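You operate a simulated robot arm through the tools that you are given. There is no shell and no other tool. Be economical: measure what you need, move in short steps, check, and stop when the job is done.

Carry out the task below with a simulated robot arm. There is one attempt and no reset: what you move stays moved.

## Task
Set the chart drum to the hour on the display.
Fine: lift the pen first; pen down and cover on at the end.
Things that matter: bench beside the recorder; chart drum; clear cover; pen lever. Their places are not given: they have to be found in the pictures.

It is judged by the outcome, as a careful person would: the job done as asked, and still so three seconds after it is handed in. It fails if anything else is knocked over, pushed out of place, dropped, spilled or broken. A push-on lid holds only when it is set on centred and level and pressed home; a screw cap is set on level and turned clockwise until tight.

## Robot
A 6-joint arm with a two-finger parallel gripper, fixed in place. Base frame: the origin is at the foot of the arm, x ahead of it, y to its left, z up. Lengths are in m, angles in degrees, forces in N, time in s.
Its first joint turns from -66.0 to 66.0 degrees. Payload 2.9 kg.
The TCP is the grasp point between the finger pads, 0.03 m short of the fingertips. In the tool frame z runs along the fingers and y along their closing line. The gripper opens to 0.11 m. The fingers are 0.02 m wide and 0.01 m thick; the gripper's body (0.048 by 0.112 m) begins 0.055 m behind the TCP.
Orientation is that of the tool frame in the base frame, as a unit quaternion [x, y, z, w]. With the fingers straight down and closing along the base's y, the tool's x points along the base's -x, its y along +y and its z along -z.

## Interface
- The arm moves only by the tool move_arm. Its argument "increments" is a list of rows, each a list of 7 numbers: the shift along the tool's x, y, z in m, then the turn, a rotation vector about the tool's x, y, z in rad, then the closure in counts, from 0 (fully open) to 255 (shut). In form: [[x, y, z, ax, ay, az, fingers], ...]. A call has 1 to 8 rows; each row shifts and turns the commanded pose from where the row before left it, along the tool's axes as they then stand. A row lasts 0.2 s, in which the tool goes at most 0.05 m and 8.6 degrees; a call with a longer step from one row to the next is refused whole, and so is a gripper value outside its range. A pose out of reach is approached as far as the arm can. The call stops where the force on the tool passes 40 N (or 10 N more than at its start, if that is more) or the arm is blocked; 0.2 s more then pass. Each finger travels about 0.108 m/s and halts on what it meets, pressing with about 21 N; the grip force reading is that of the motor and also rises with nothing between the fingers. The clock runs only during rows and for 0.2 s after the last one: add rows that do not move to give the fingers time. The reply holds the time, the measured pose of the TCP, the force on the tool along the base axes, the opening and the grip force, in the units named above and with some noise, with the torque about the TCP (base axes, N m) and any sound that the robot's microphone picked up, and new pictures: "show" is both (left out), scene, wrist or none.
- Cameras (640 x 400 px; columns grow to the right, rows downward): "scene" is fixed at [0.0588, 0.4189, 1.4087]; the picture's right is [-0.91, -0.41, 0.00], its down [-0.14, 0.31, -0.94] and it looks along [0.39, -0.86, -0.34] (base axes); focal length 322 px, centre (320, 200). "wrist" rides on the gripper at [0.072, 0.017, -0.103] in the tool frame; the picture's right is [-0.23, 0.97, 0.00], its down [-0.76, -0.18, -0.62] and it looks along [-0.61, -0.14, 0.78] (tool axes); focal length 222 px, centre (320, 200).
- pixel_to_xyz(camera, pixels): there is no depth. For up to 12 entries [column, row, z] of the newest picture of that camera ("zoom" is the newest enlarged one), the place [x, y] in the base frame at which the ray of that pixel passes the height z, good to about 0.002 m. The clock stands still meanwhile.
- enlarge(camera, box): a new picture of the part [left, top, right, bottom] of that camera's present view, enlarged. The clock stands still meanwhile.
- sign_off(): hands the job in; it is judged then, once.

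Go step by step. Measure first, check grasps and placings, and put right what went wrong. The budget is 80 turns and 200 pictures, counting those below and the enlarged ones. Unless the task says otherwise, let go and move clear before handing in, and close with one line.

The tools are called after "Emit:" by a JSON object that holds its "api" and its "payload". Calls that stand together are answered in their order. move_arm: Moves the arm, as the interface text tells. Its arguments: {"type":"object","properties":{"increments":{"type":"array","items":{"type":"array","items":{"type":"number"}}},"show":{"type":"string","enum":["both","scene","wrist","none"]}},"required":["increments"]} The other tools are called the same way: pixel_to_xyz (camera, pixels) gives the place at which the rays of pixels pass given heights; enlarge (camera, box) takes an enlarged picture of a part of a camera's view; sign_off () hands the job in.

At the start:

```text
clock: 0.0
tcp_pos: [0.3948, -0.0445, 1.2211]
tool_rot: [-0.001, 1.0, 0.0, 0.0]
force: [0.0, 0.0, 0.5]
torque: [-0.03, 0.0, 0.0]
width: 0.1097
finger_force: 0.0
```

scene: 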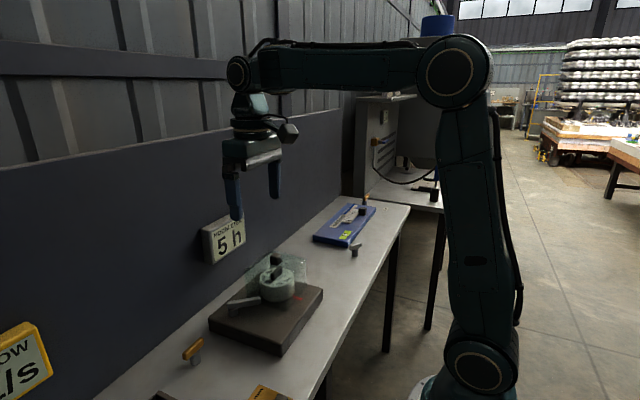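
wrist: 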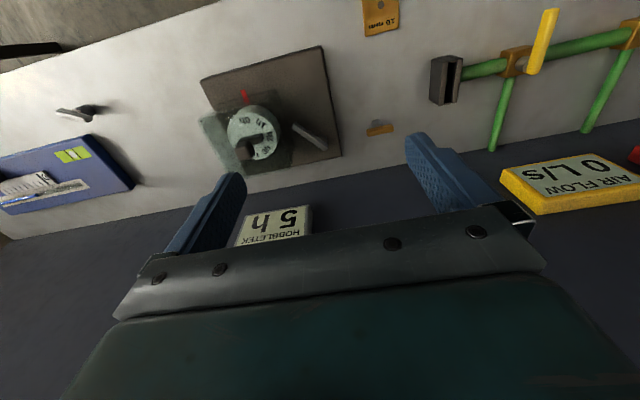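

The display reads "5 h" near scene (228,240); the recorder is near scene (270,300), with the drum at wrist (255,132). I'll enlarge both views.

Emit:
{"api": "enlarge", "payload": {"camera": "scene", "box": [180, 200, 340, 370]}}

Emit:
{"api": "enlarge", "payload": {"camera": "wrist", "box": [180, 40, 360, 190]}}

```text
2.35 times, centred on (260, 285) of scene
```

zoom: 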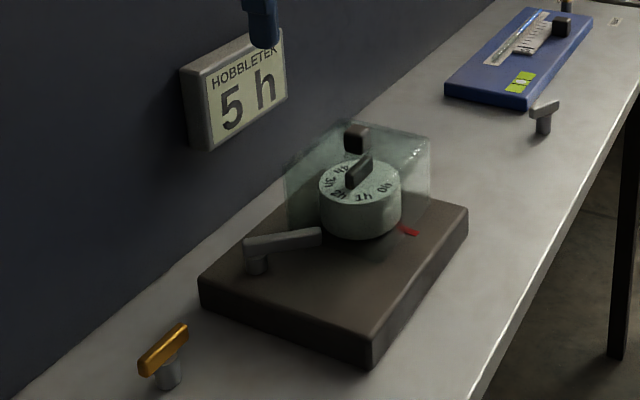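

```text
2.67 times, centred on (270, 115) of wrist
```

zoom: 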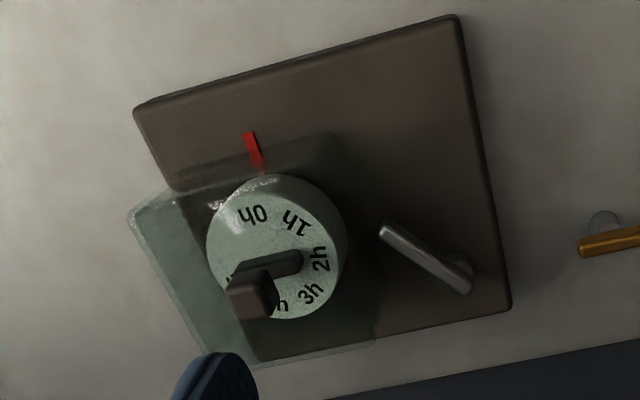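

The red index mark is at wrist zoom (252,150), with numerals 0h–5h on the drum and the cover knob at (250,295). I'll triangulate the main features from both cameras.

Emit:
{"api": "pixel_to_xyz", "payload": {"camera": "zoom", "pixels": [[137, 108, 0.94], [455, 18, 0.94], [508, 308, 0.94], [262, 360, 0.94], [252, 150, 0.94], [248, 298, 1.0], [248, 298, 1.04], [268, 265, 1.0], [462, 275, 0.96], [385, 232, 0.96], [335, 135, 1.0], [132, 215, 1.02]]}}

Emit:
{"api": "pixel_to_xyz", "payload": {"camera": "scene", "pixels": [[323, 287, 0.94], [281, 345, 0.94], [209, 318, 0.94], [276, 298, 0.94], [269, 258, 1.0], [269, 258, 1.04], [273, 272, 1.0], [244, 310, 0.96], [264, 300, 0.96], [282, 355, 0.9], [209, 330, 0.9], [322, 299, 0.9]]}}

```text
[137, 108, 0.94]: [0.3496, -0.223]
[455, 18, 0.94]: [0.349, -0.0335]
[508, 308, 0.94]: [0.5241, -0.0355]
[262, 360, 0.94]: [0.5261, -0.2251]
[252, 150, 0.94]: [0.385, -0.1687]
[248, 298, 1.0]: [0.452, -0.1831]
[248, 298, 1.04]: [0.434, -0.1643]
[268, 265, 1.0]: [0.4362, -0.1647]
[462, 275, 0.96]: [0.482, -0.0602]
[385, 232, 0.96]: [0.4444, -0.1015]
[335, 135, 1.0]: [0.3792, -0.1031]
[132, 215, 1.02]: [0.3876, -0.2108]
```

```text
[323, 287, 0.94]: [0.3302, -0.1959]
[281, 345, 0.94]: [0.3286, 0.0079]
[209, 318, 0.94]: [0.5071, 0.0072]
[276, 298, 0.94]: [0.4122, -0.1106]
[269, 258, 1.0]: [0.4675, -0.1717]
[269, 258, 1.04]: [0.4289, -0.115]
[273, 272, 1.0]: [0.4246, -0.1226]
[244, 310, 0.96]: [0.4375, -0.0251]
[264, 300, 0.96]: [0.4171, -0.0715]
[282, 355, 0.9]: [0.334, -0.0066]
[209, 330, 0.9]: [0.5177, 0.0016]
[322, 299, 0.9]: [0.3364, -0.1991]
```

The plate corners don't agree between views, so the surface may sit lower than 0.9. I'll move the wrist camera closer for a second viewpoint.

Emit:
{"api": "move_arm", "payload": {"increments": [[0.02, -0.025, 0.025, 0, 0, 0, 0], [0.02, -0.025, 0.025, 0, 0, 0, 0], [0.02, -0.025, 0.025, 0, 0, 0, 0], [0.02, -0.025, 0.025, 0, 0, 0, 0], [0, 0, 0, 0, 0, 0, 0]]}}

Emit:
{"api": "enlarge", "payload": {"camera": "scene", "box": [200, 230, 330, 360]}}

Emit:
{"api": "enlarge", "payload": {"camera": "wrist", "box": [200, 0, 520, 200]}}

```text
clock: 1.2
tcp_pos: [0.3128, -0.1429, 1.1203]
tool_rot: [0.0, 1.0, 0.0, 0.0]
force: [-0.3, 0.3, 0.1]
torque: [0.0, 0.01, 0.0]
width: 0.11
finger_force: 0.0
```

scene: 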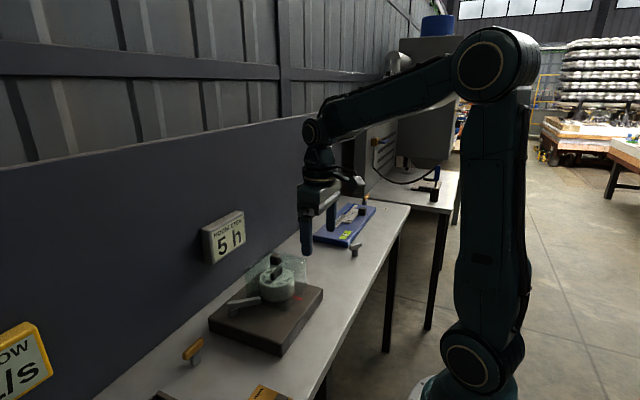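
wrist: 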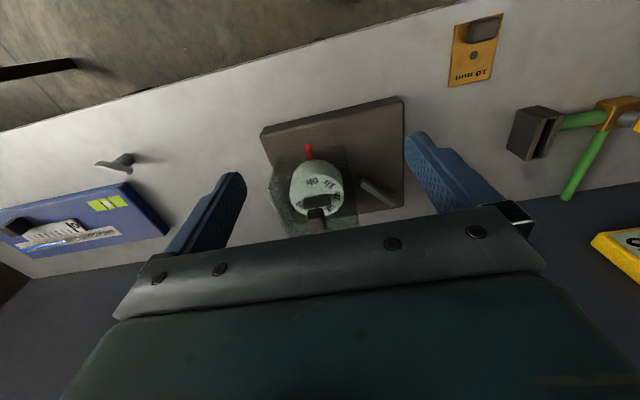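

```text
3.08 times, centred on (265, 295) of scene
```

zoom: 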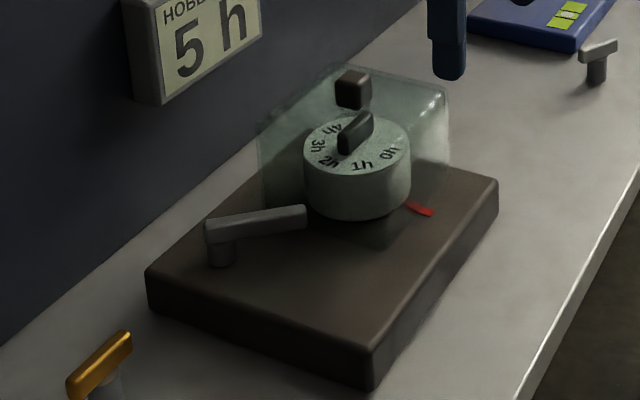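

```text
2.00 times, centred on (360, 100) of wrist
```

zoom: 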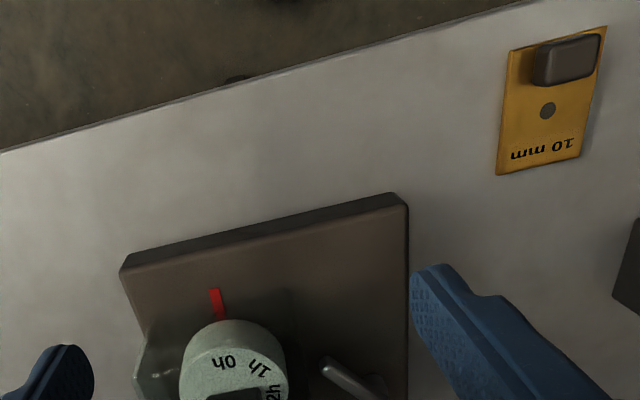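

The plate corners in the wrist zoom are at (122,268) and (405,205). I'll query these at two heights.

Emit:
{"api": "pixel_to_xyz", "payload": {"camera": "zoom", "pixels": [[122, 268, 0.94], [122, 268, 0.9], [405, 205, 0.94], [405, 205, 0.9], [215, 290, 0.94], [221, 318, 0.94]]}}

Emit:
{"api": "pixel_to_xyz", "payload": {"camera": "scene", "pixels": [[282.9, 341, 0.94], [282.9, 341, 0.9], [322.5, 289, 0.94], [322.5, 289, 0.9], [208.8, 318.7, 0.94], [302.5, 298.5, 0.94]]}}

Emit:
{"api": "pixel_to_xyz", "payload": {"camera": "wrist", "pixels": [[316, 212, 1.0], [316, 212, 1.04], [404, 207, 0.94], [360, 178, 0.96], [390, 195, 0.96], [298, 163, 1.0], [341, 170, 1.0]]}}

```text
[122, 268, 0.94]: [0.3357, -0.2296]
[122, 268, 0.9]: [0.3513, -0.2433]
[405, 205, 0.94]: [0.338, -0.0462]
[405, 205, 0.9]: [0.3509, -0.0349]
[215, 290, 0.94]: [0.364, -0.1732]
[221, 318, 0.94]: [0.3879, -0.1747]
```

```text
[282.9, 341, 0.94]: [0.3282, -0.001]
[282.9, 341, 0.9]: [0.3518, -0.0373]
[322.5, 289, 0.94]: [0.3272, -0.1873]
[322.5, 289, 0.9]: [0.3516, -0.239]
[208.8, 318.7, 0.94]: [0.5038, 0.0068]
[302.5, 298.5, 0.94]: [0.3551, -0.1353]
```

```text
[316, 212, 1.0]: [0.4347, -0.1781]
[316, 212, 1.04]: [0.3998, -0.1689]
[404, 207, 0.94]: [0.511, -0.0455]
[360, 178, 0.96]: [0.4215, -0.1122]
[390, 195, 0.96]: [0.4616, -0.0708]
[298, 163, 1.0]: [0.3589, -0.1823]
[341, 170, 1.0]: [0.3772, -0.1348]
```

Both views agree that the plate top is at z≈0.90, spanning x 0.35–0.54 and y −0.24 to −0.036. I'll go to about (0.40, −0.16, 1.09) for a steeper look at the drum, knob and lever.

Emit:
{"api": "move_arm", "payload": {"increments": [[-0.03, -0.01, 0.01, 0, 0, 0, 0], [-0.03, -0.01, 0.01, 0, 0, 0, 0], [-0.03, 0, 0.01, 0, 0, 0, 0], [0, 0, 0, 0, 0, 0, 0]], "show": "wrist"}}

Emit:
{"api": "enlarge", "payload": {"camera": "wrist", "box": [220, 20, 480, 200]}}

```text
clock: 2.2
tcp_pos: [0.4044, -0.1617, 1.0913]
tool_rot: [0.0, 1.0, 0.0, 0.0]
force: [0.1, 1.0, 0.2]
torque: [0.0, -0.03, 0.01]
width: 0.1097
finger_force: 0.0
```

wrist: 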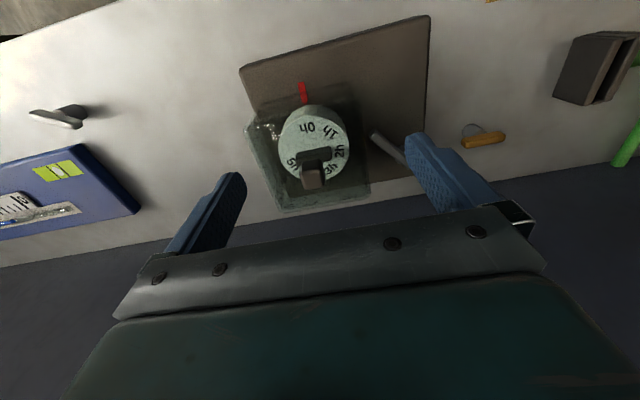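

```text
2.22 times, centred on (350, 110) of wrist
```

zoom: 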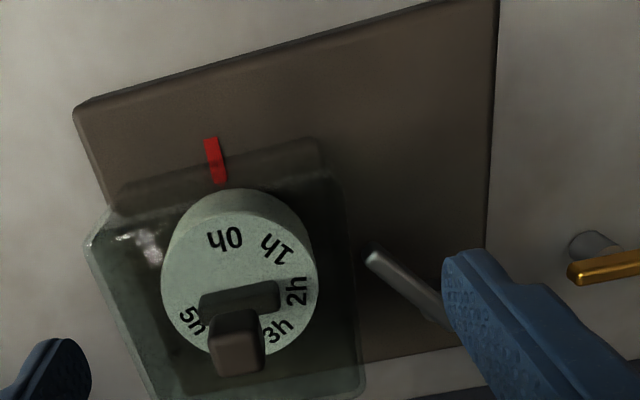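

The knob is at zoom (236,345) and the drum numerals circle its face. I'll measure these at several heights, and the knob in the scene view.

Emit:
{"api": "pixel_to_xyz", "payload": {"camera": "zoom", "pixels": [[236, 358, 0.98], [236, 358, 1.02], [225, 240, 0.95], [275, 250, 0.95], [297, 291, 0.95], [277, 331, 0.95], [195, 320, 0.95], [163, 285, 0.95], [318, 285, 0.95], [240, 295, 0.96], [370, 255, 0.93], [217, 184, 0.9]]}}

Emit:
{"api": "pixel_to_xyz", "payload": {"camera": "scene", "pixels": [[275.5, 257, 0.98], [275.5, 257, 1.02], [286, 301, 0.9], [286, 270, 0.95], [263, 288, 0.95], [298, 288, 0.95], [281, 275, 0.95], [263, 299, 0.93], [249, 311, 0.9], [234, 306, 0.93], [302, 298, 0.9]]}}

Emit:
{"api": "enlarge", "payload": {"camera": "scene", "box": [220, 240, 320, 320]}}

```text
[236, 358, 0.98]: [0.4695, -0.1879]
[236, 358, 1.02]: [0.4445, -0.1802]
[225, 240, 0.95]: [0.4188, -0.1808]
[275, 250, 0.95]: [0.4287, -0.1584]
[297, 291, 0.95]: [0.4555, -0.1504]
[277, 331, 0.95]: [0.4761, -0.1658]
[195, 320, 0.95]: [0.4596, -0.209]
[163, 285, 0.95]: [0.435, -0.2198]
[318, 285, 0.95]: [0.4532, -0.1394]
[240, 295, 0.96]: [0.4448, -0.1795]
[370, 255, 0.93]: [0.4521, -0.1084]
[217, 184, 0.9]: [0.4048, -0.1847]
```

```text
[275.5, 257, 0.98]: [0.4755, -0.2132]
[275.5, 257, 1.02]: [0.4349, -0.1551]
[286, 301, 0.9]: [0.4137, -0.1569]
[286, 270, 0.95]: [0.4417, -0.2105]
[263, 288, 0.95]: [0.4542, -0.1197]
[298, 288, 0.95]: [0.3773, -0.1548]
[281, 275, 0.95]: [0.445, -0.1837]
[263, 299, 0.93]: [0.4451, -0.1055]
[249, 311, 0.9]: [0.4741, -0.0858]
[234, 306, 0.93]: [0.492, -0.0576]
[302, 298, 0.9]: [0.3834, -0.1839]
```

```text
5.00 times, centred on (270, 280) of scene
```

zoom: 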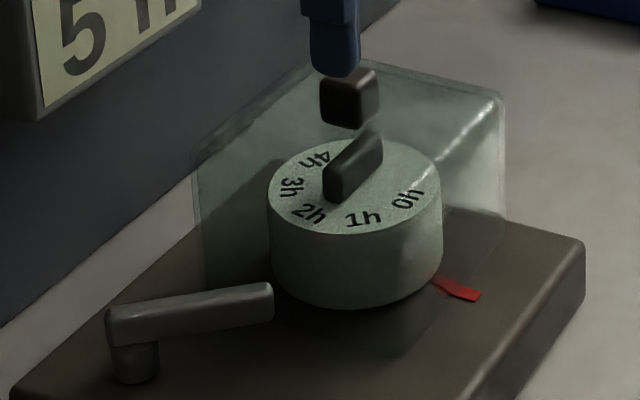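

Triangulation puts the cover knob at about (0.456, −0.184, 1.00) and the drum face at z≈0.945. The pen tip is at about (0.452, −0.107, 0.93) and its post at about (0.492, −0.058). I'll look closely at the lever next to see how it moves.

Emit:
{"api": "move_arm", "payload": {"increments": [[0.0, 0.045, 0.01, 0, 0, 0, 0], [0.0, 0.045, 0.01, 0, 0, 0, 0], [0, 0, 0.01, 0, 0, 0, 0], [0, 0, 0, 0, 0, 0, 0]], "show": "wrist"}}

Emit:
{"api": "enlarge", "payload": {"camera": "wrist", "box": [240, 60, 400, 200]}}

Emit:
{"api": "enlarge", "payload": {"camera": "scene", "box": [225, 280, 285, 330]}}

```text
clock: 3.2
tcp_pos: [0.4045, -0.074, 1.0612]
tool_rot: [-0.001, 1.0, 0.0, 0.0]
force: [-1.2, 0.7, -1.1]
torque: [-0.01, -0.01, 0.04]
width: 0.1099
finger_force: 0.0
```

wrist: 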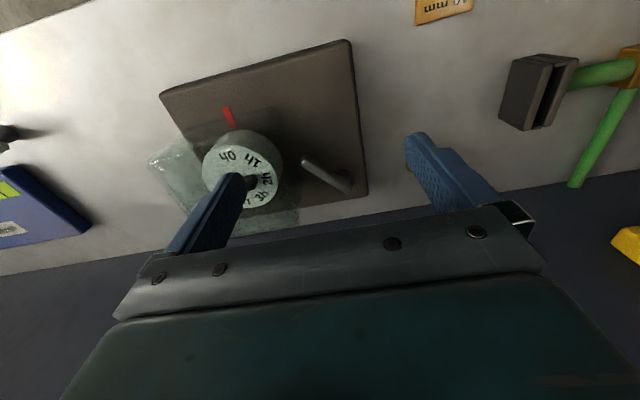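

```text
2.86 times, centred on (320, 130) of wrist
```

zoom: 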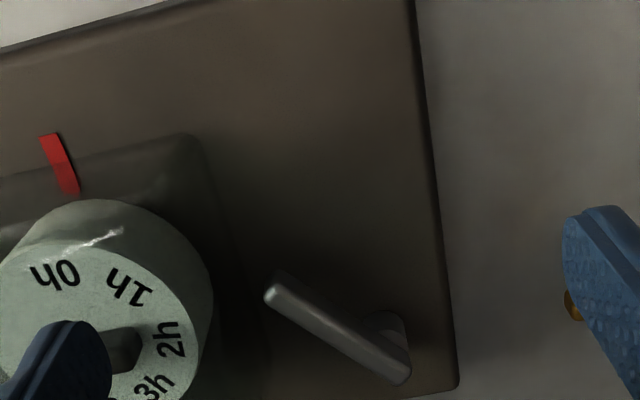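

```text
8.00 times, centred on (255, 305) of scene
```

zoom: 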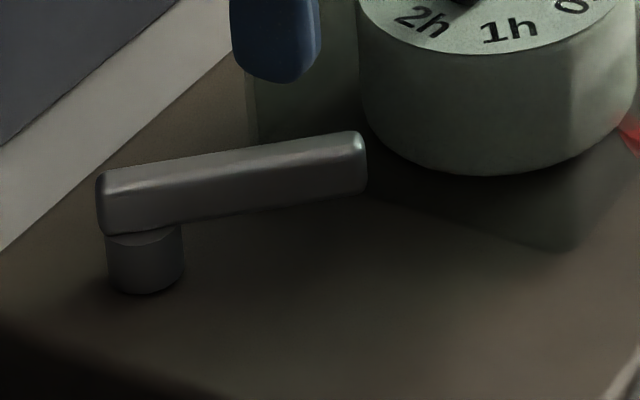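

The lever is a bar on a round post, just outside the cover. I'll measure its tip and post end, and the cover's top corners, from both views.

Emit:
{"api": "pixel_to_xyz", "payload": {"camera": "wrist", "pixels": [[302.5, 162, 0.92], [302.5, 162, 0.94], [349.7, 188, 0.92], [349.7, 188, 0.94]]}}

Emit:
{"api": "pixel_to_xyz", "payload": {"camera": "scene", "pixels": [[260.3, 298, 0.92], [260.3, 298, 0.94], [229, 303, 0.92], [229, 303, 0.94], [307, 259, 0.98], [244, 270, 0.98], [270, 252, 0.98], [233, 312, 0.9]]}}

```text
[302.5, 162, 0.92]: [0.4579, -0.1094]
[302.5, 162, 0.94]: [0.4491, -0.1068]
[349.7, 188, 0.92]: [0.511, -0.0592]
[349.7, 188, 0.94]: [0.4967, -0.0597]
```

```text
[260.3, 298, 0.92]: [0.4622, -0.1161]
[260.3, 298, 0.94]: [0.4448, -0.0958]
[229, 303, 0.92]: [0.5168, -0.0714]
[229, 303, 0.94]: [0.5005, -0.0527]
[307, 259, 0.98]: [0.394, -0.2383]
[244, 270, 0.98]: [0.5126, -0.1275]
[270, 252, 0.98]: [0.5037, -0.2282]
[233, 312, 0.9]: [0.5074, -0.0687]
```

The bar is level at z≈0.93, running from its post end at (0.503, −0.06) to its tip at (0.453, −0.108). The cover top is at z≈0.98. I'll turn the tool 46° to straddle the bar and hover above it.

Emit:
{"api": "move_arm", "payload": {"increments": [[0, 0, 0, 0, 0, -0.134, 0], [0, 0, 0, 0, 0, -0.134, 0], [0, 0, 0, 0, 0, -0.134, 0], [0, 0, 0, 0, 0, -0.134, 0], [0, 0, 0, 0, 0, -0.134, 0], [0, 0, 0, 0, 0, -0.134, 0], [-0.015, -0.03, 0, 0, 0, 0, 0], [-0.015, -0.03, 0.03, 0, 0, 0, 60]]}}

Emit:
{"api": "enlarge", "payload": {"camera": "scene", "box": [220, 240, 320, 320]}}

```text
clock: 5.0
tcp_pos: [0.4701, -0.095, 1.0318]
tool_rot: [-0.392, 0.92, 0.0, 0.001]
force: [0.7, 0.7, -0.6]
torque: [-0.01, 0.0, 0.0]
width: 0.0842
finger_force: 0.1
```

scene: 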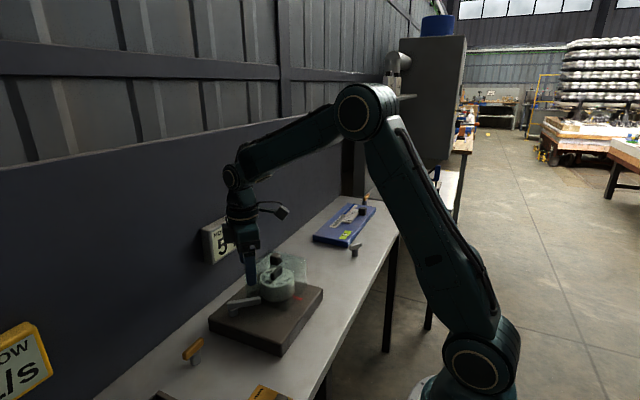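
wrist: 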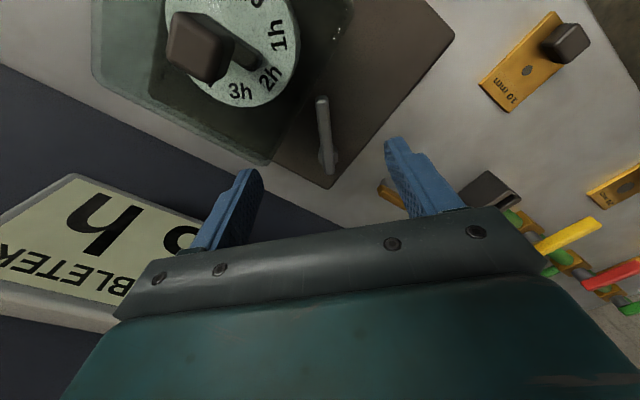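

```text
5.00 times, centred on (270, 280) of scene
```

zoom: 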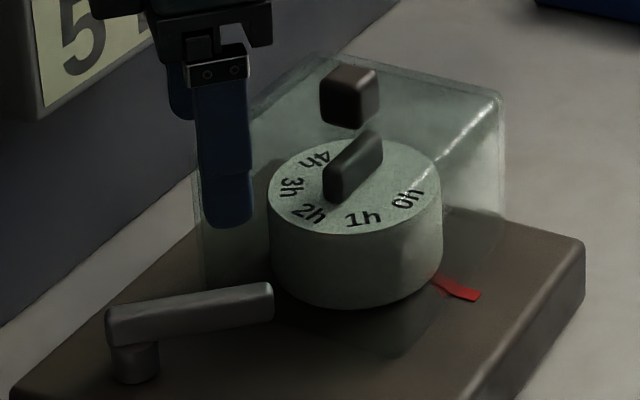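

The tool is turned. I'll check the bar's position from this view before descending.

Emit:
{"api": "pixel_to_xyz", "payload": {"camera": "wrist", "pixels": [[322, 99, 0.932], [331, 165, 0.932], [327, 132, 0.932], [270, 162, 0.98], [175, 20, 1.0], [230, 80, 0.99]]}}

Emit:
{"api": "move_arm", "payload": {"increments": [[0, 0, 0, 0, 0, 0, 175], [0, 0, 0, 0, 0, 0, 175]], "show": "none"}}

```text
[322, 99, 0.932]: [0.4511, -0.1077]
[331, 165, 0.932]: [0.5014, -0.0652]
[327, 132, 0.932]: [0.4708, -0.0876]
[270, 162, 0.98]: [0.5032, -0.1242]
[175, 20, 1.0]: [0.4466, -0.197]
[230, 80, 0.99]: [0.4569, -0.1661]
```

```text
clock: 5.6
tcp_pos: [0.4703, -0.0944, 1.0314]
tool_rot: [-0.392, 0.92, 0.0, -0.001]
force: [0.1, -0.5, 0.7]
torque: [0.0, 0.0, 0.01]
width: 0.0345
finger_force: 0.1
```

The bar passes within 2 mm of the TCP axis. I'll narrow the opening to keep the near finger clear of the cover, descend to z≈0.943 and close.

Emit:
{"api": "move_arm", "payload": {"increments": [[0.0, 0.002, 0, 0, 0, 0, 192], [0, 0, 0.03, 0, 0, 0, 192], [0, 0, 0.03, 0, 0, 0, 192], [0, 0, 0.028, 0, 0, 0, 192], [0, 0, 0, 0, 0, 0, 192]]}}

Emit:
{"api": "enlarge", "payload": {"camera": "scene", "box": [220, 240, 320, 320]}}

```text
clock: 6.8
tcp_pos: [0.4682, -0.0938, 0.9421]
tool_rot: [-0.391, 0.92, 0.0, 0.0]
force: [0.3, 0.1, 0.9]
torque: [0.02, 0.01, -0.02]
width: 0.0274
finger_force: 0.1
```

scene: 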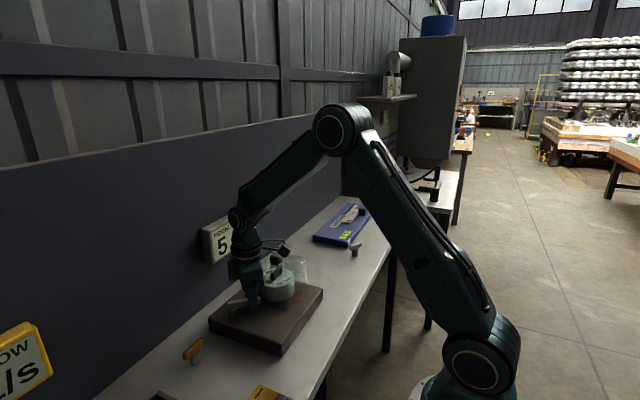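
wrist: 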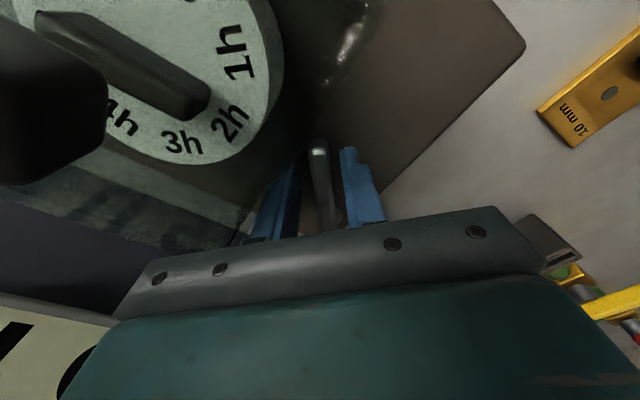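

```text
5.00 times, centred on (270, 280) of scene
```

zoom: 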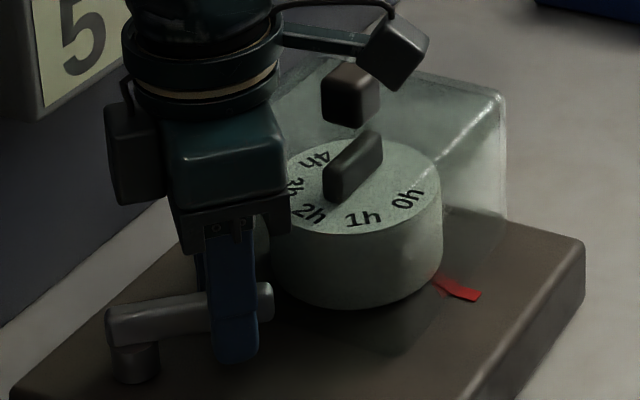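

The bar sits between the fingers at wrist (322,190). I'll close, then raise slightly while watching the force.

Emit:
{"api": "move_arm", "payload": {"increments": [[0, 0, 0, 0, 0, 0, 255], [0, 0, 0, 0, 0, 0, 255], [0, 0, 0, 0, 0, 0, 255]], "show": "none"}}

Emit:
{"api": "move_arm", "payload": {"increments": [[0, 0, -0.003, 0, 0, 0, 255], [0, 0, -0.003, 0, 0, 0, 255]], "show": "none"}}

```text
clock: 7.6
tcp_pos: [0.4681, -0.0934, 0.9424]
tool_rot: [-0.391, 0.92, 0.0, -0.002]
force: [-4.6, 6.4, -1.7]
torque: [0.03, 0.11, -0.89]
width: 0.0133
finger_force: 45.3
```

```text
clock: 8.2
tcp_pos: [0.4669, -0.0924, 0.9461]
tool_rot: [-0.39, 0.921, 0.002, -0.002]
force: [0.1, 1.2, -36.4]
torque: [-0.35, -0.3, -0.95]
width: 0.0134
finger_force: 45.2
```

Lifting straight up is resisted (−36 N), so the lever isn't hinged vertically. I'll lower back and try swinging it around its post, away from the drum.

Emit:
{"api": "move_arm", "payload": {"increments": [[0, 0, 0.005, 0, 0, 0, 255], [0, 0.0038, 0, 0, 0, 0.1, 255], [0, 0.0038, 0, 0, 0, 0.1, 255]]}}

Emit:
{"api": "enlarge", "payload": {"camera": "scene", "box": [220, 240, 320, 320]}}

```text
clock: 9.0
tcp_pos: [0.4641, -0.0887, 0.9477]
tool_rot: [-0.296, 0.955, -0.003, 0.003]
force: [-2.0, -11.6, 21.8]
torque: [-0.33, 0.93, -0.25]
width: 0.0118
finger_force: 45.2
```

scene: 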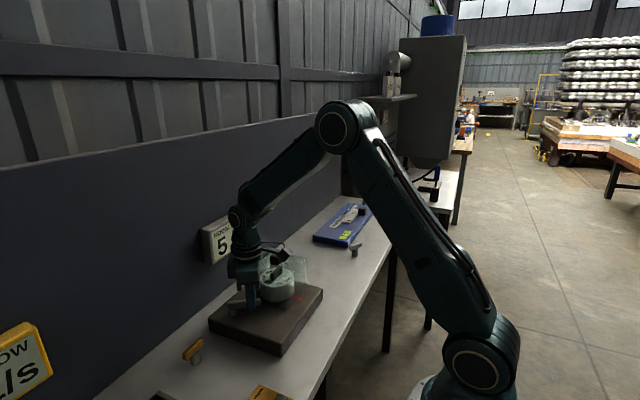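
wrist: 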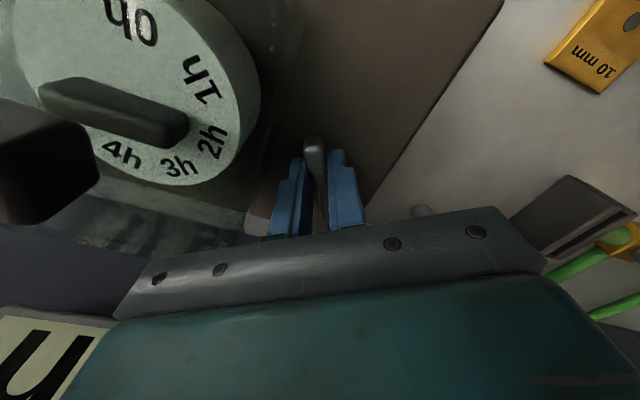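

```text
5.00 times, centred on (270, 280) of scene
```

zoom: 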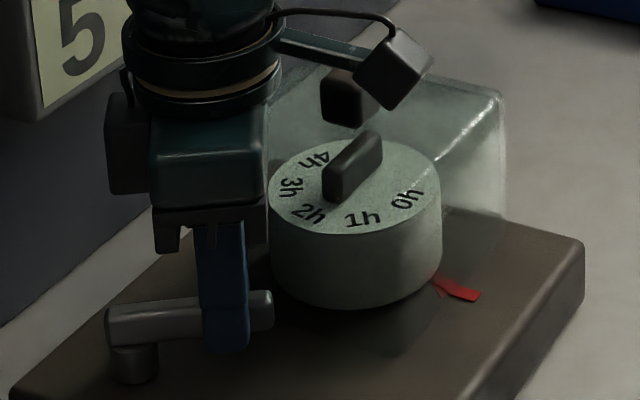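

The bar seems to have begun to swing: its tip dropped slightly in the scene zoom, to (270,310). I'll ease the vertical preload and keep swinging.

Emit:
{"api": "move_arm", "payload": {"increments": [[0, 0.0, -0.003, 0, 0, 0, 255], [0, 0.0038, 0, 0, 0, 0.1, 255], [0, 0.0038, 0, 0, 0, 0.1, 255], [0, 0.0038, 0, 0, 0, 0.1, 255]]}}

Emit:
{"api": "enlarge", "payload": {"camera": "scene", "box": [220, 240, 320, 320]}}

```text
clock: 10.0
tcp_pos: [0.458, -0.0772, 0.947]
tool_rot: [-0.151, 0.988, -0.001, 0.002]
force: [21.9, -15.3, -10.5]
torque: [-0.37, 0.24, -0.93]
width: 0.0114
finger_force: 44.9
```

scene: 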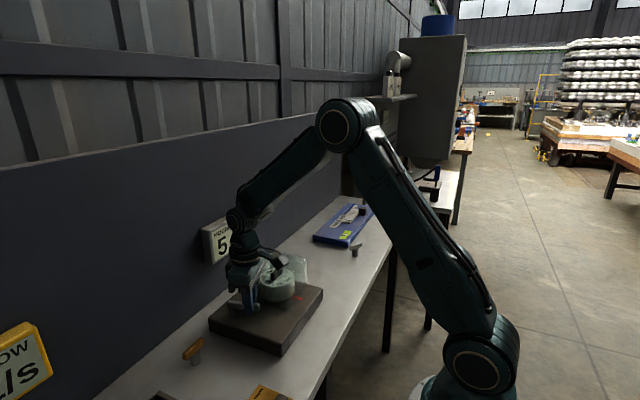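
wrist: 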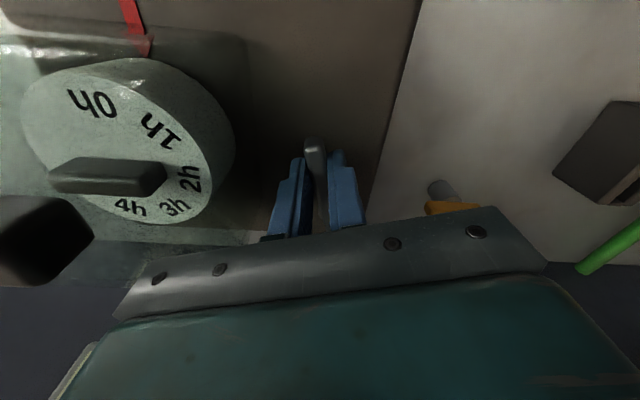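

```text
5.00 times, centred on (270, 280) of scene
```

zoom: 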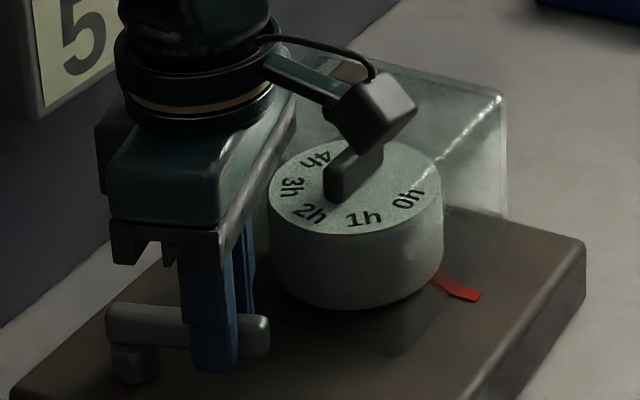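

It swings: the tip is now at zoom (268,335). The radial force suggests my arc radius is slightly off, so I'll loosen to cage the bar and keep pushing until it stops.

Emit:
{"api": "move_arm", "payload": {"increments": [[0, 0.0, 0, 0, 0, 0, 214], [-0.002, 0.004, 0, 0, 0, 0.1, 214], [0, 0.004, 0, 0, 0, 0.1, 214], [0, 0.004, 0, 0, 0, 0.1, 214], [0, 0.004, 0, 0, 0, 0.1, 214], [0, 0.004, 0, 0, 0, 0.1, 214]]}}

Emit:
{"api": "enlarge", "payload": {"camera": "scene", "box": [220, 240, 320, 320]}}

```text
clock: 11.4
tcp_pos: [0.457, -0.0597, 0.9463]
tool_rot: [0.101, 0.995, -0.001, 0.001]
force: [7.0, -18.3, -2.0]
torque: [-0.16, -0.12, 0.33]
width: 0.0263
finger_force: 8.8
```

scene: 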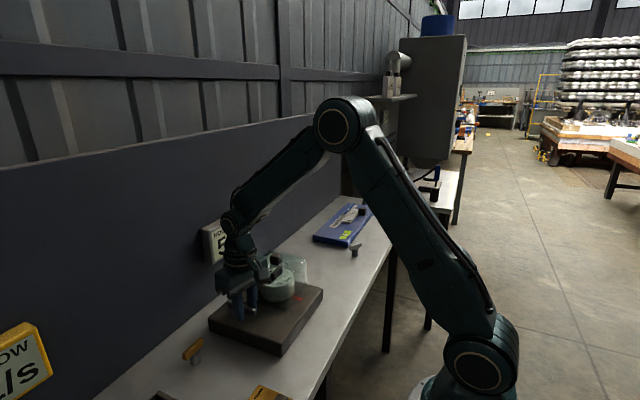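
wrist: 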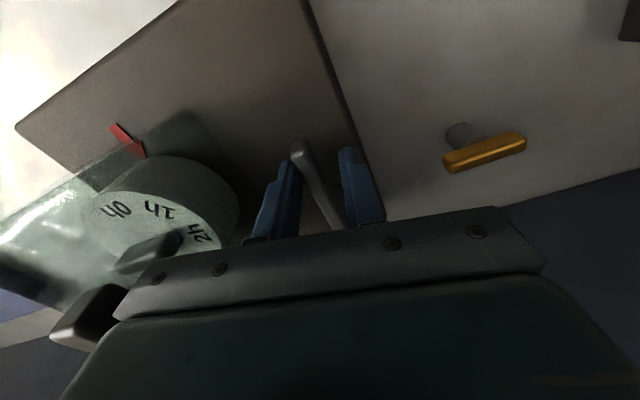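

```text
5.00 times, centred on (270, 280) of scene
```

zoom: 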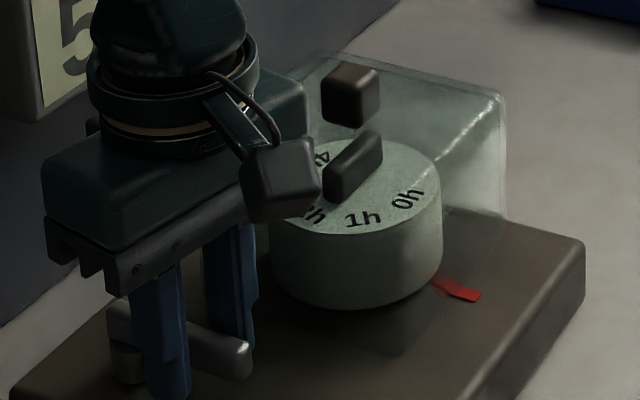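

The bar no longer follows the tool (−18 N in y), so it may be at its stop. I'll measure its angle.

Emit:
{"api": "pixel_to_xyz", "payload": {"camera": "wrist", "pixels": [[299, 150, 0.932], [335, 218, 0.932], [318, 185, 0.932]]}}

Emit:
{"api": "move_arm", "payload": {"increments": [[0, 0, 0, 0, 0, -0.1, 200], [0, 0.003, 0, 0, 0, -0.1, 200], [0, 0.003, 0, 0, 0, 0, 200]], "show": "wrist"}}

```text
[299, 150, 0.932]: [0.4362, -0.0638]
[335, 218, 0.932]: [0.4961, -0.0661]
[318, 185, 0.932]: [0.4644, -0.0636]
```

```text
clock: 12.2
tcp_pos: [0.4545, -0.0536, 0.947]
tool_rot: [0.001, 1.0, -0.002, -0.003]
force: [-8.7, -23.4, 0.1]
torque: [-0.24, 0.2, -0.36]
width: 0.0356
finger_force: 12.0
```

wrist: 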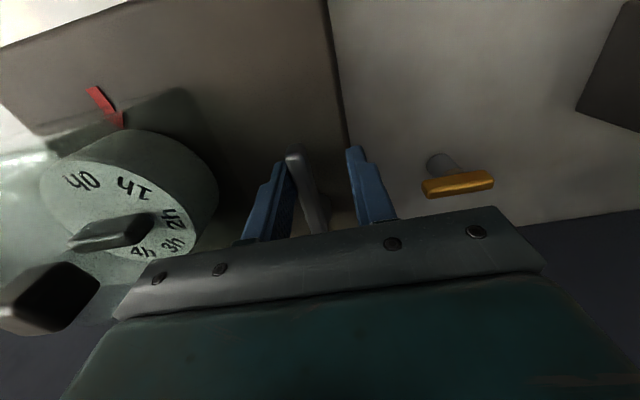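

The bar now lies along x and resists at 23 N, so it's at its stop with the pen lifted. I'll back off, rise, and check that it stays.

Emit:
{"api": "move_arm", "payload": {"increments": [[0, -0.005, 0, 0, 0, 0, 195], [0, -0.003, 0, 0, 0, 0, 185], [0, 0, -0.04, 0, 0, 0, 185], [0, 0, -0.04, 0, 0, 0, 100], [0, 0, -0.04, 0, 0, 0, 0], [0, -0.04, 0, 0, 0, 0, 0], [0.02, -0.04, 0, 0, 0, 0, 0], [0.02, -0.04, 0, 0, 0, 0, 0]]}}

Emit:
{"api": "enlarge", "payload": {"camera": "wrist", "box": [220, 20, 480, 200]}}

Emit:
{"api": "enlarge", "payload": {"camera": "scene", "box": [220, 240, 320, 320]}}

```text
clock: 14.0
tcp_pos: [0.4152, -0.1807, 1.0667]
tool_rot: [-0.003, 1.0, 0.0, -0.001]
force: [-0.4, -0.5, 0.3]
torque: [0.04, -0.03, -0.02]
width: 0.11
finger_force: 0.2
```

scene: 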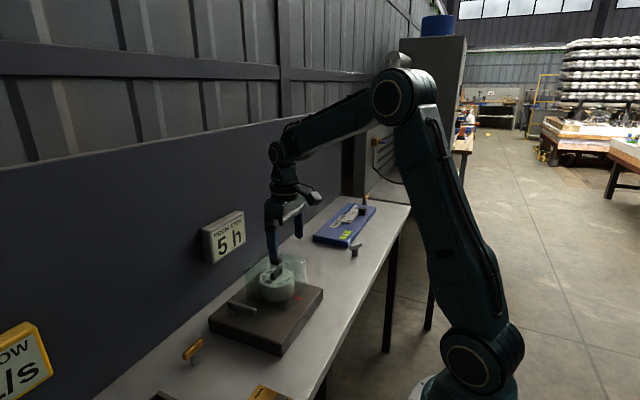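
wrist: 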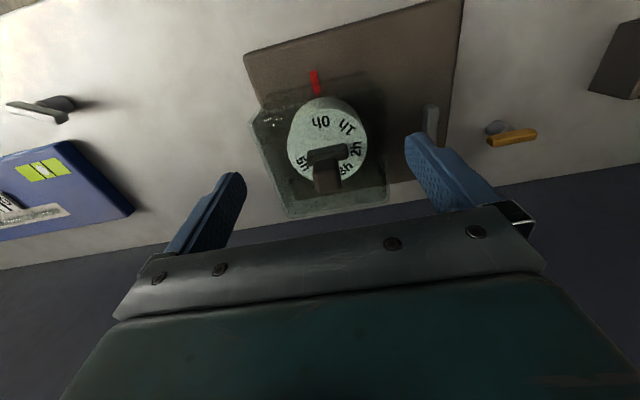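

```text
2.22 times, centred on (350, 110) of wrist
```

zoom: 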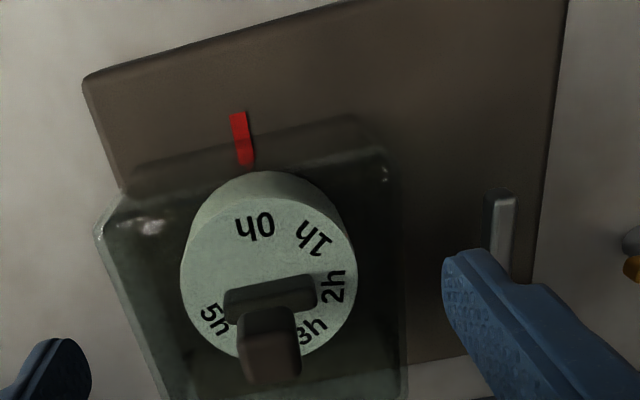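

```text
5.00 times, centred on (270, 280) of scene
```

zoom: 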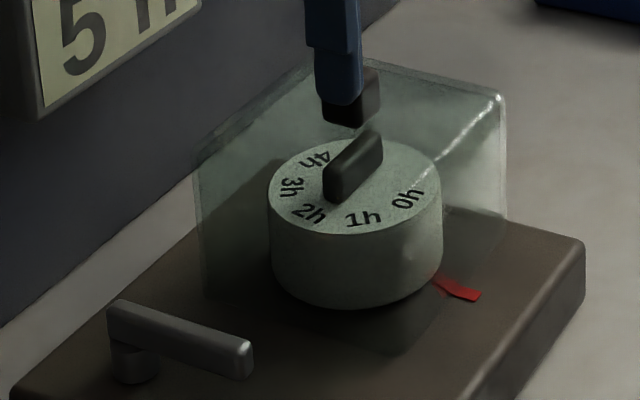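

The lever stays at its new position. Next is the cover, so I'll measure the knob from this view.

Emit:
{"api": "pixel_to_xyz", "payload": {"camera": "wrist", "pixels": [[315, 176, 1.0], [340, 176, 1.0], [327, 160, 1.0], [327, 192, 1.0], [327, 176, 1.0], [327, 160, 1.01]]}}

Emit:
{"api": "enlarge", "payload": {"camera": "wrist", "box": [290, 130, 370, 210]}}

```text
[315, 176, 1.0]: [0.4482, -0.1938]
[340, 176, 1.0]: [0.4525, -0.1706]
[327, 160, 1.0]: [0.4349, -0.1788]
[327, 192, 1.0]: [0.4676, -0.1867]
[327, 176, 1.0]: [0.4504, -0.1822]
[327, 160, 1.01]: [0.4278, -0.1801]
```

```text
5.00 times, centred on (330, 170) of wrist
```

zoom: 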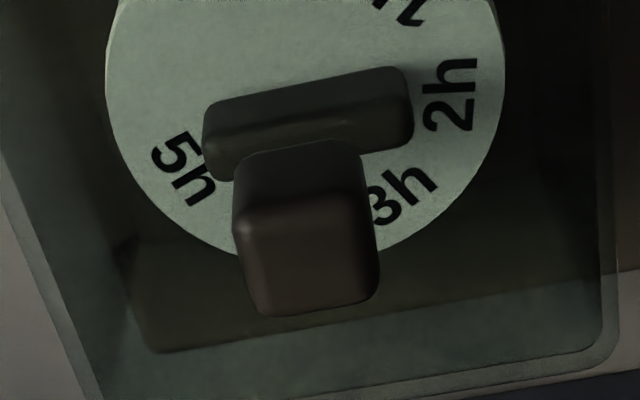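

The knob top is centred near (0.453, −0.183), and the cover top at 0.98 sets the TCP floor at about 1.013. Before gripping, I'll find free bench space for the cover.

Emit:
{"api": "pixel_to_xyz", "payload": {"camera": "scene", "pixels": [[354, 256, 0.865], [346, 246, 0.865], [314, 240, 0.865], [322, 300, 0.865], [409, 206, 0.865], [330, 345, 0.865], [192, 360, 0.865], [265, 390, 0.865], [335, 270, 0.865], [280, 262, 0.865], [360, 290, 0.865]]}}

Emit:
{"api": "enlarge", "payload": {"camera": "scene", "box": [260, 190, 420, 310]}}

```text
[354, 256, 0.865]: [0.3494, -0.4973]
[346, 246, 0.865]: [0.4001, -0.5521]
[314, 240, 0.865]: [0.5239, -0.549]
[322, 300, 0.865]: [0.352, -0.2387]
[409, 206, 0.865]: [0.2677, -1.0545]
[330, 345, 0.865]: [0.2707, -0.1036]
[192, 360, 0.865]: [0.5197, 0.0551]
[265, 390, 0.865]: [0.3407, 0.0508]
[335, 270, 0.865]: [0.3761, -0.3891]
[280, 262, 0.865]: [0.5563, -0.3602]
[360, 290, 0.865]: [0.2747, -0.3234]
```

```text
3.33 times, centred on (340, 250) of scene
```

zoom: 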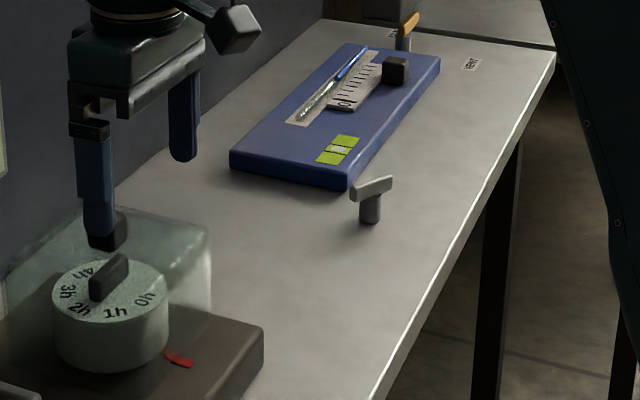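

There's clear bench at about (0.44, −0.36), well away from the blue case and the decoy lever. Now I'll go to the knob and grip it.

Emit:
{"api": "move_arm", "payload": {"increments": [[-0.02, -0.001, 0, 0, 0, 0, 80], [-0.018, -0.001, 0, 0, 0, 0, 80], [0, 0, 0.025, 0, 0, 0, 80], [0, 0, 0.026, 0, 0, 0, 80], [0, 0, 0, 0, 0, 0, 80]]}}

Emit:
{"api": "enlarge", "payload": {"camera": "scene", "box": [220, 220, 320, 300]}}

```text
clock: 15.2
tcp_pos: [0.4545, -0.1804, 1.0147]
tool_rot: [-0.001, 1.0, -0.001, 0.0]
force: [-0.1, -0.3, 0.3]
torque: [0.01, 0.01, 0.01]
width: 0.0753
finger_force: 0.1
```

scene: 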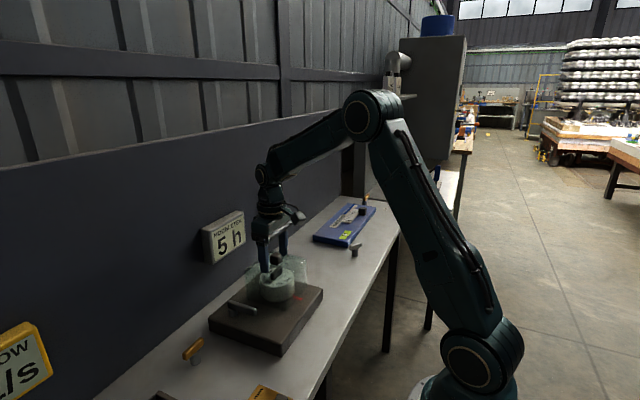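
wrist: 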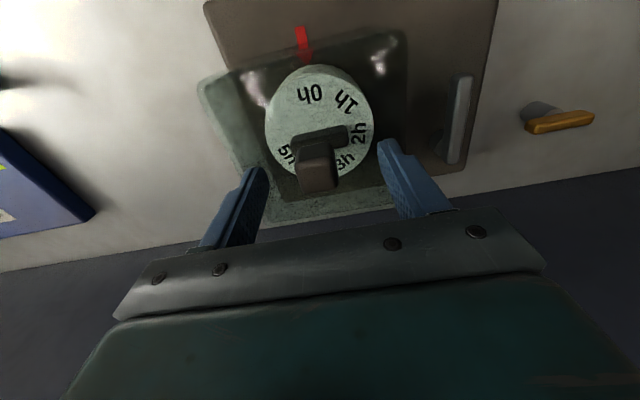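

```text
5.00 times, centred on (270, 260) of scene
```

zoom: 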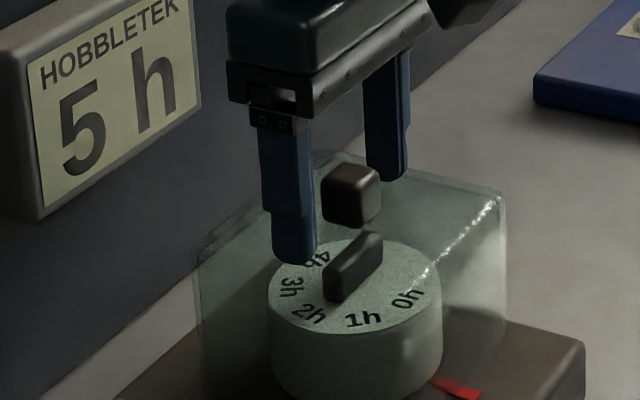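

The knob is between the fingers at wrist (317,170). I'll check its alignment.

Emit:
{"api": "pixel_to_xyz", "payload": {"camera": "wrist", "pixels": [[317, 177, 1.005], [317, 177, 1.0], [300, 180, 1.005], [334, 174, 1.005], [252, 175, 0.985], [385, 148, 0.985]]}}

```text
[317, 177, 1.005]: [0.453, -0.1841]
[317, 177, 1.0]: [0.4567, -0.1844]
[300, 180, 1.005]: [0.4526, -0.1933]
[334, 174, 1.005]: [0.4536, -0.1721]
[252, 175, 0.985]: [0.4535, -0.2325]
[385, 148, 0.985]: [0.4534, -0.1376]
```

The knob is at (0.454, −0.183), so I'll shift −2.5 mm in y and close.

Emit:
{"api": "move_arm", "payload": {"increments": [[0, -0.0027, 0, 0, 0, 0, 80], [0, 0, 0, 0, 0, 0, 255], [0, 0, 0, 0, 0, 0, 255], [0, 0, 0, 0, 0, 0, 255]], "show": "none"}}

Emit:
{"api": "move_arm", "payload": {"increments": [[0, 0, -0.005, 0, 0, 0, 255], [0, 0, -0.01, 0, 0, 0, 255]]}}

Emit:
{"api": "enlarge", "payload": {"camera": "scene", "box": [220, 220, 320, 300]}}

```text
clock: 16.2
tcp_pos: [0.4545, -0.1836, 1.0153]
tool_rot: [-0.002, 1.0, -0.001, 0.001]
force: [0.5, -1.3, 0.7]
torque: [-0.01, 0.01, -0.02]
width: 0.0233
finger_force: 20.8
```

```text
clock: 16.8
tcp_pos: [0.4537, -0.1836, 1.0308]
tool_rot: [-0.002, 1.0, 0.001, 0.0]
force: [0.5, -0.1, -1.2]
torque: [-0.02, -0.01, -0.02]
width: 0.0233
finger_force: 20.7
```

scene: 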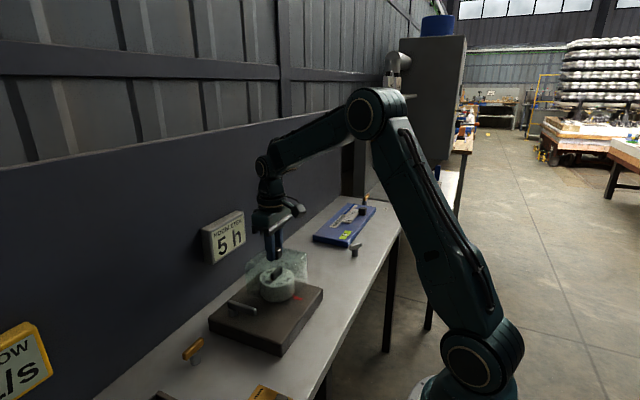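
wrist: 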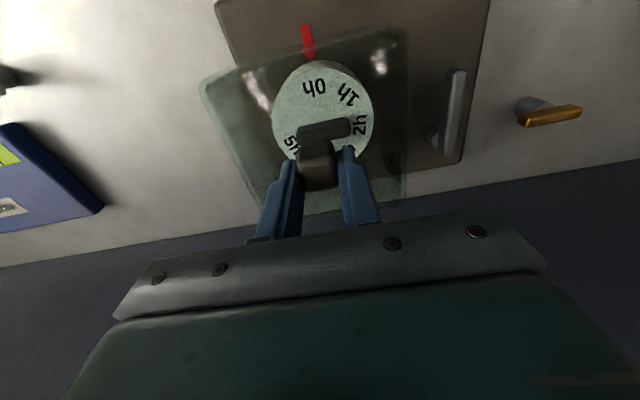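

```text
5.00 times, centred on (270, 260) of scene
```

zoom: 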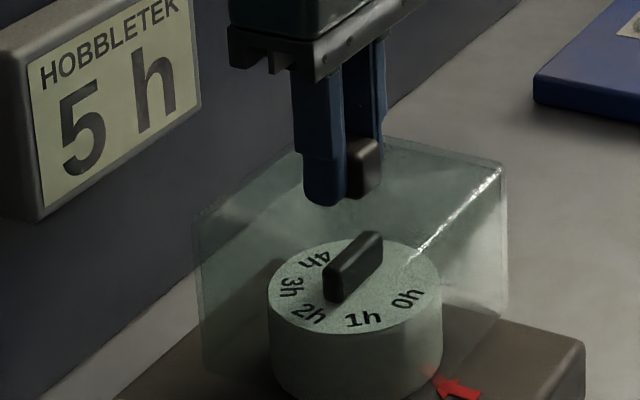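

The cover lifts cleanly. I'll raise it clear and carry it to about (0.445, −0.36).

Emit:
{"api": "move_arm", "payload": {"increments": [[0, 0, -0.03, 0, 0, 0, 255], [0, 0, -0.03, 0, 0, 0, 255], [0, 0, -0.03, 0, 0, 0, 255], [0.002, -0.035, 0, 0, 0, 0, 255], [0.002, -0.036, 0, 0, 0, 0, 255], [0.002, -0.036, 0, 0, 0, 0, 255], [0.002, -0.036, 0, 0, 0, 0, 255], [0.002, -0.034, 0, 0, 0, 0, 255]]}}

```text
clock: 18.6
tcp_pos: [0.4484, -0.361, 1.1205]
tool_rot: [-0.002, 1.0, 0.0, -0.001]
force: [-0.2, 0.1, -2.0]
torque: [0.01, 0.0, 0.03]
width: 0.0234
finger_force: 20.8
```

scene: 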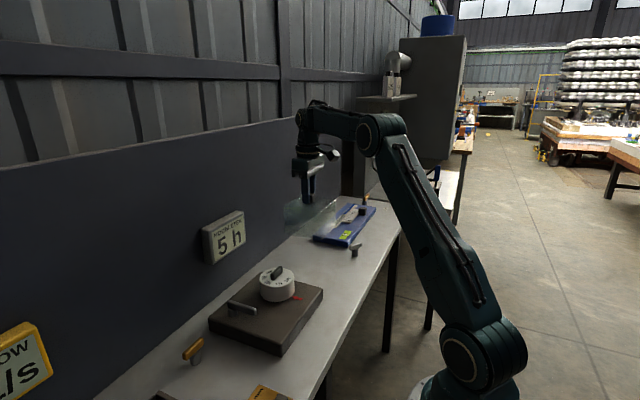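
wrist: 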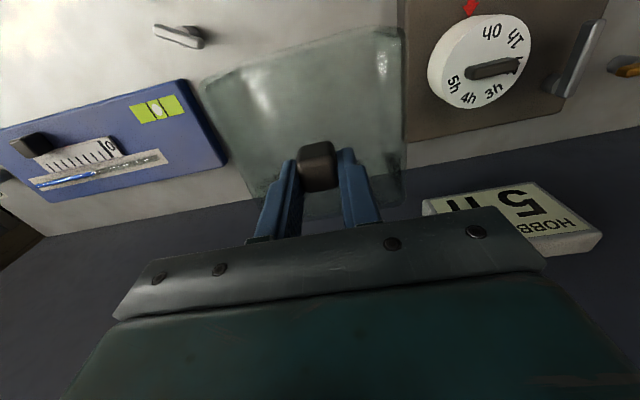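

The cover is over clear bench. I'll lower it, slowing near TCP z≈0.98.

Emit:
{"api": "move_arm", "payload": {"increments": [[0, 0, 0.04, 0, 0, 0, 255], [0, 0, 0.04, 0, 0, 0, 255], [0, 0, 0.04, 0, 0, 0, 255], [0, 0, 0.01, 0, 0, 0, 255], [0, 0, 0.005, 0, 0, 0, 255]]}}

Emit:
{"api": "enlarge", "payload": {"camera": "scene", "box": [260, 190, 380, 280]}}

```text
clock: 19.8
tcp_pos: [0.4456, -0.3592, 0.9851]
tool_rot: [-0.002, 1.0, 0.001, 0.0]
force: [0.5, -0.4, -1.2]
torque: [-0.02, 0.01, -0.03]
width: 0.0234
finger_force: 20.9
```

scene: 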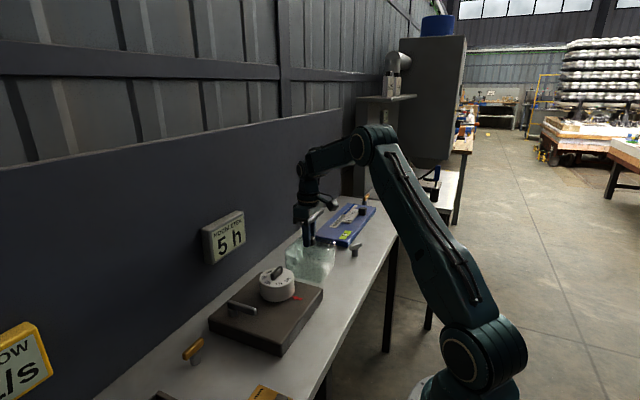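
wrist: 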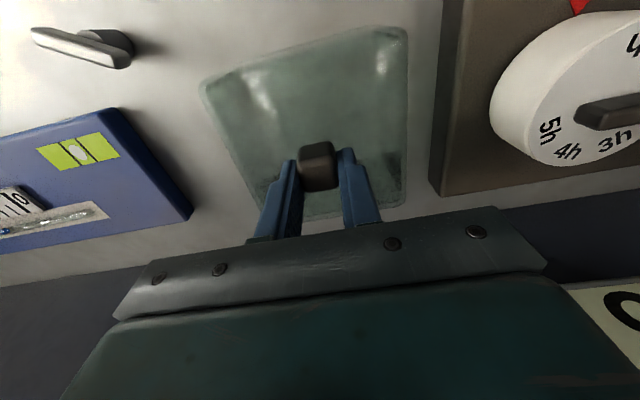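

```text
4.44 times, centred on (320, 235) of scene
```

zoom: 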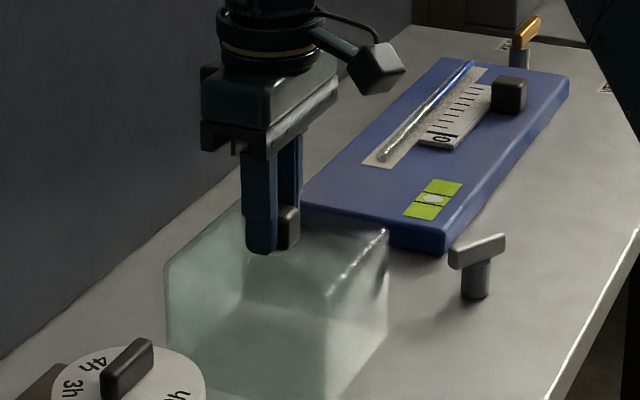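

No contact yet, so I'll step down in 2 mm steps until the force rises.

Emit:
{"api": "move_arm", "payload": {"increments": [[0, 0, 0.002, 0, 0, 0, 255], [0, 0, 0.002, 0, 0, 0, 255], [0, 0, 0.001, 0, 0, 0, 255]], "show": "none"}}

```text
clock: 20.6
tcp_pos: [0.4456, -0.3604, 0.9797]
tool_rot: [-0.002, 1.0, 0.0, 0.0]
force: [-0.1, 0.3, -0.5]
torque: [-0.04, -0.02, 0.01]
width: 0.0237
finger_force: 20.6
```

Emit:
{"api": "move_arm", "payload": {"increments": [[0, 0, 0.001, 0, 0, 0, 255], [0, 0, 0.001, 0, 0, 0, 255]], "show": "none"}}

```text
clock: 21.2
tcp_pos: [0.4459, -0.3604, 0.979]
tool_rot: [-0.002, 1.0, 0.0, 0.0]
force: [-0.6, -0.3, -1.9]
torque: [0.01, 0.01, 0.03]
width: 0.0236
finger_force: 20.8
```

Emit:
{"api": "move_arm", "payload": {"increments": [[0, 0, 0.0015, 0, 0, 0, 255], [0, 0, 0.0015, 0, 0, 0, 255]], "show": "none"}}

```text
clock: 21.8
tcp_pos: [0.4454, -0.36, 0.9761]
tool_rot: [-0.002, 1.0, 0.0, 0.0]
force: [-0.4, 1.9, 5.2]
torque: [0.04, 0.4, 0.0]
width: 0.0236
finger_force: 21.2
```

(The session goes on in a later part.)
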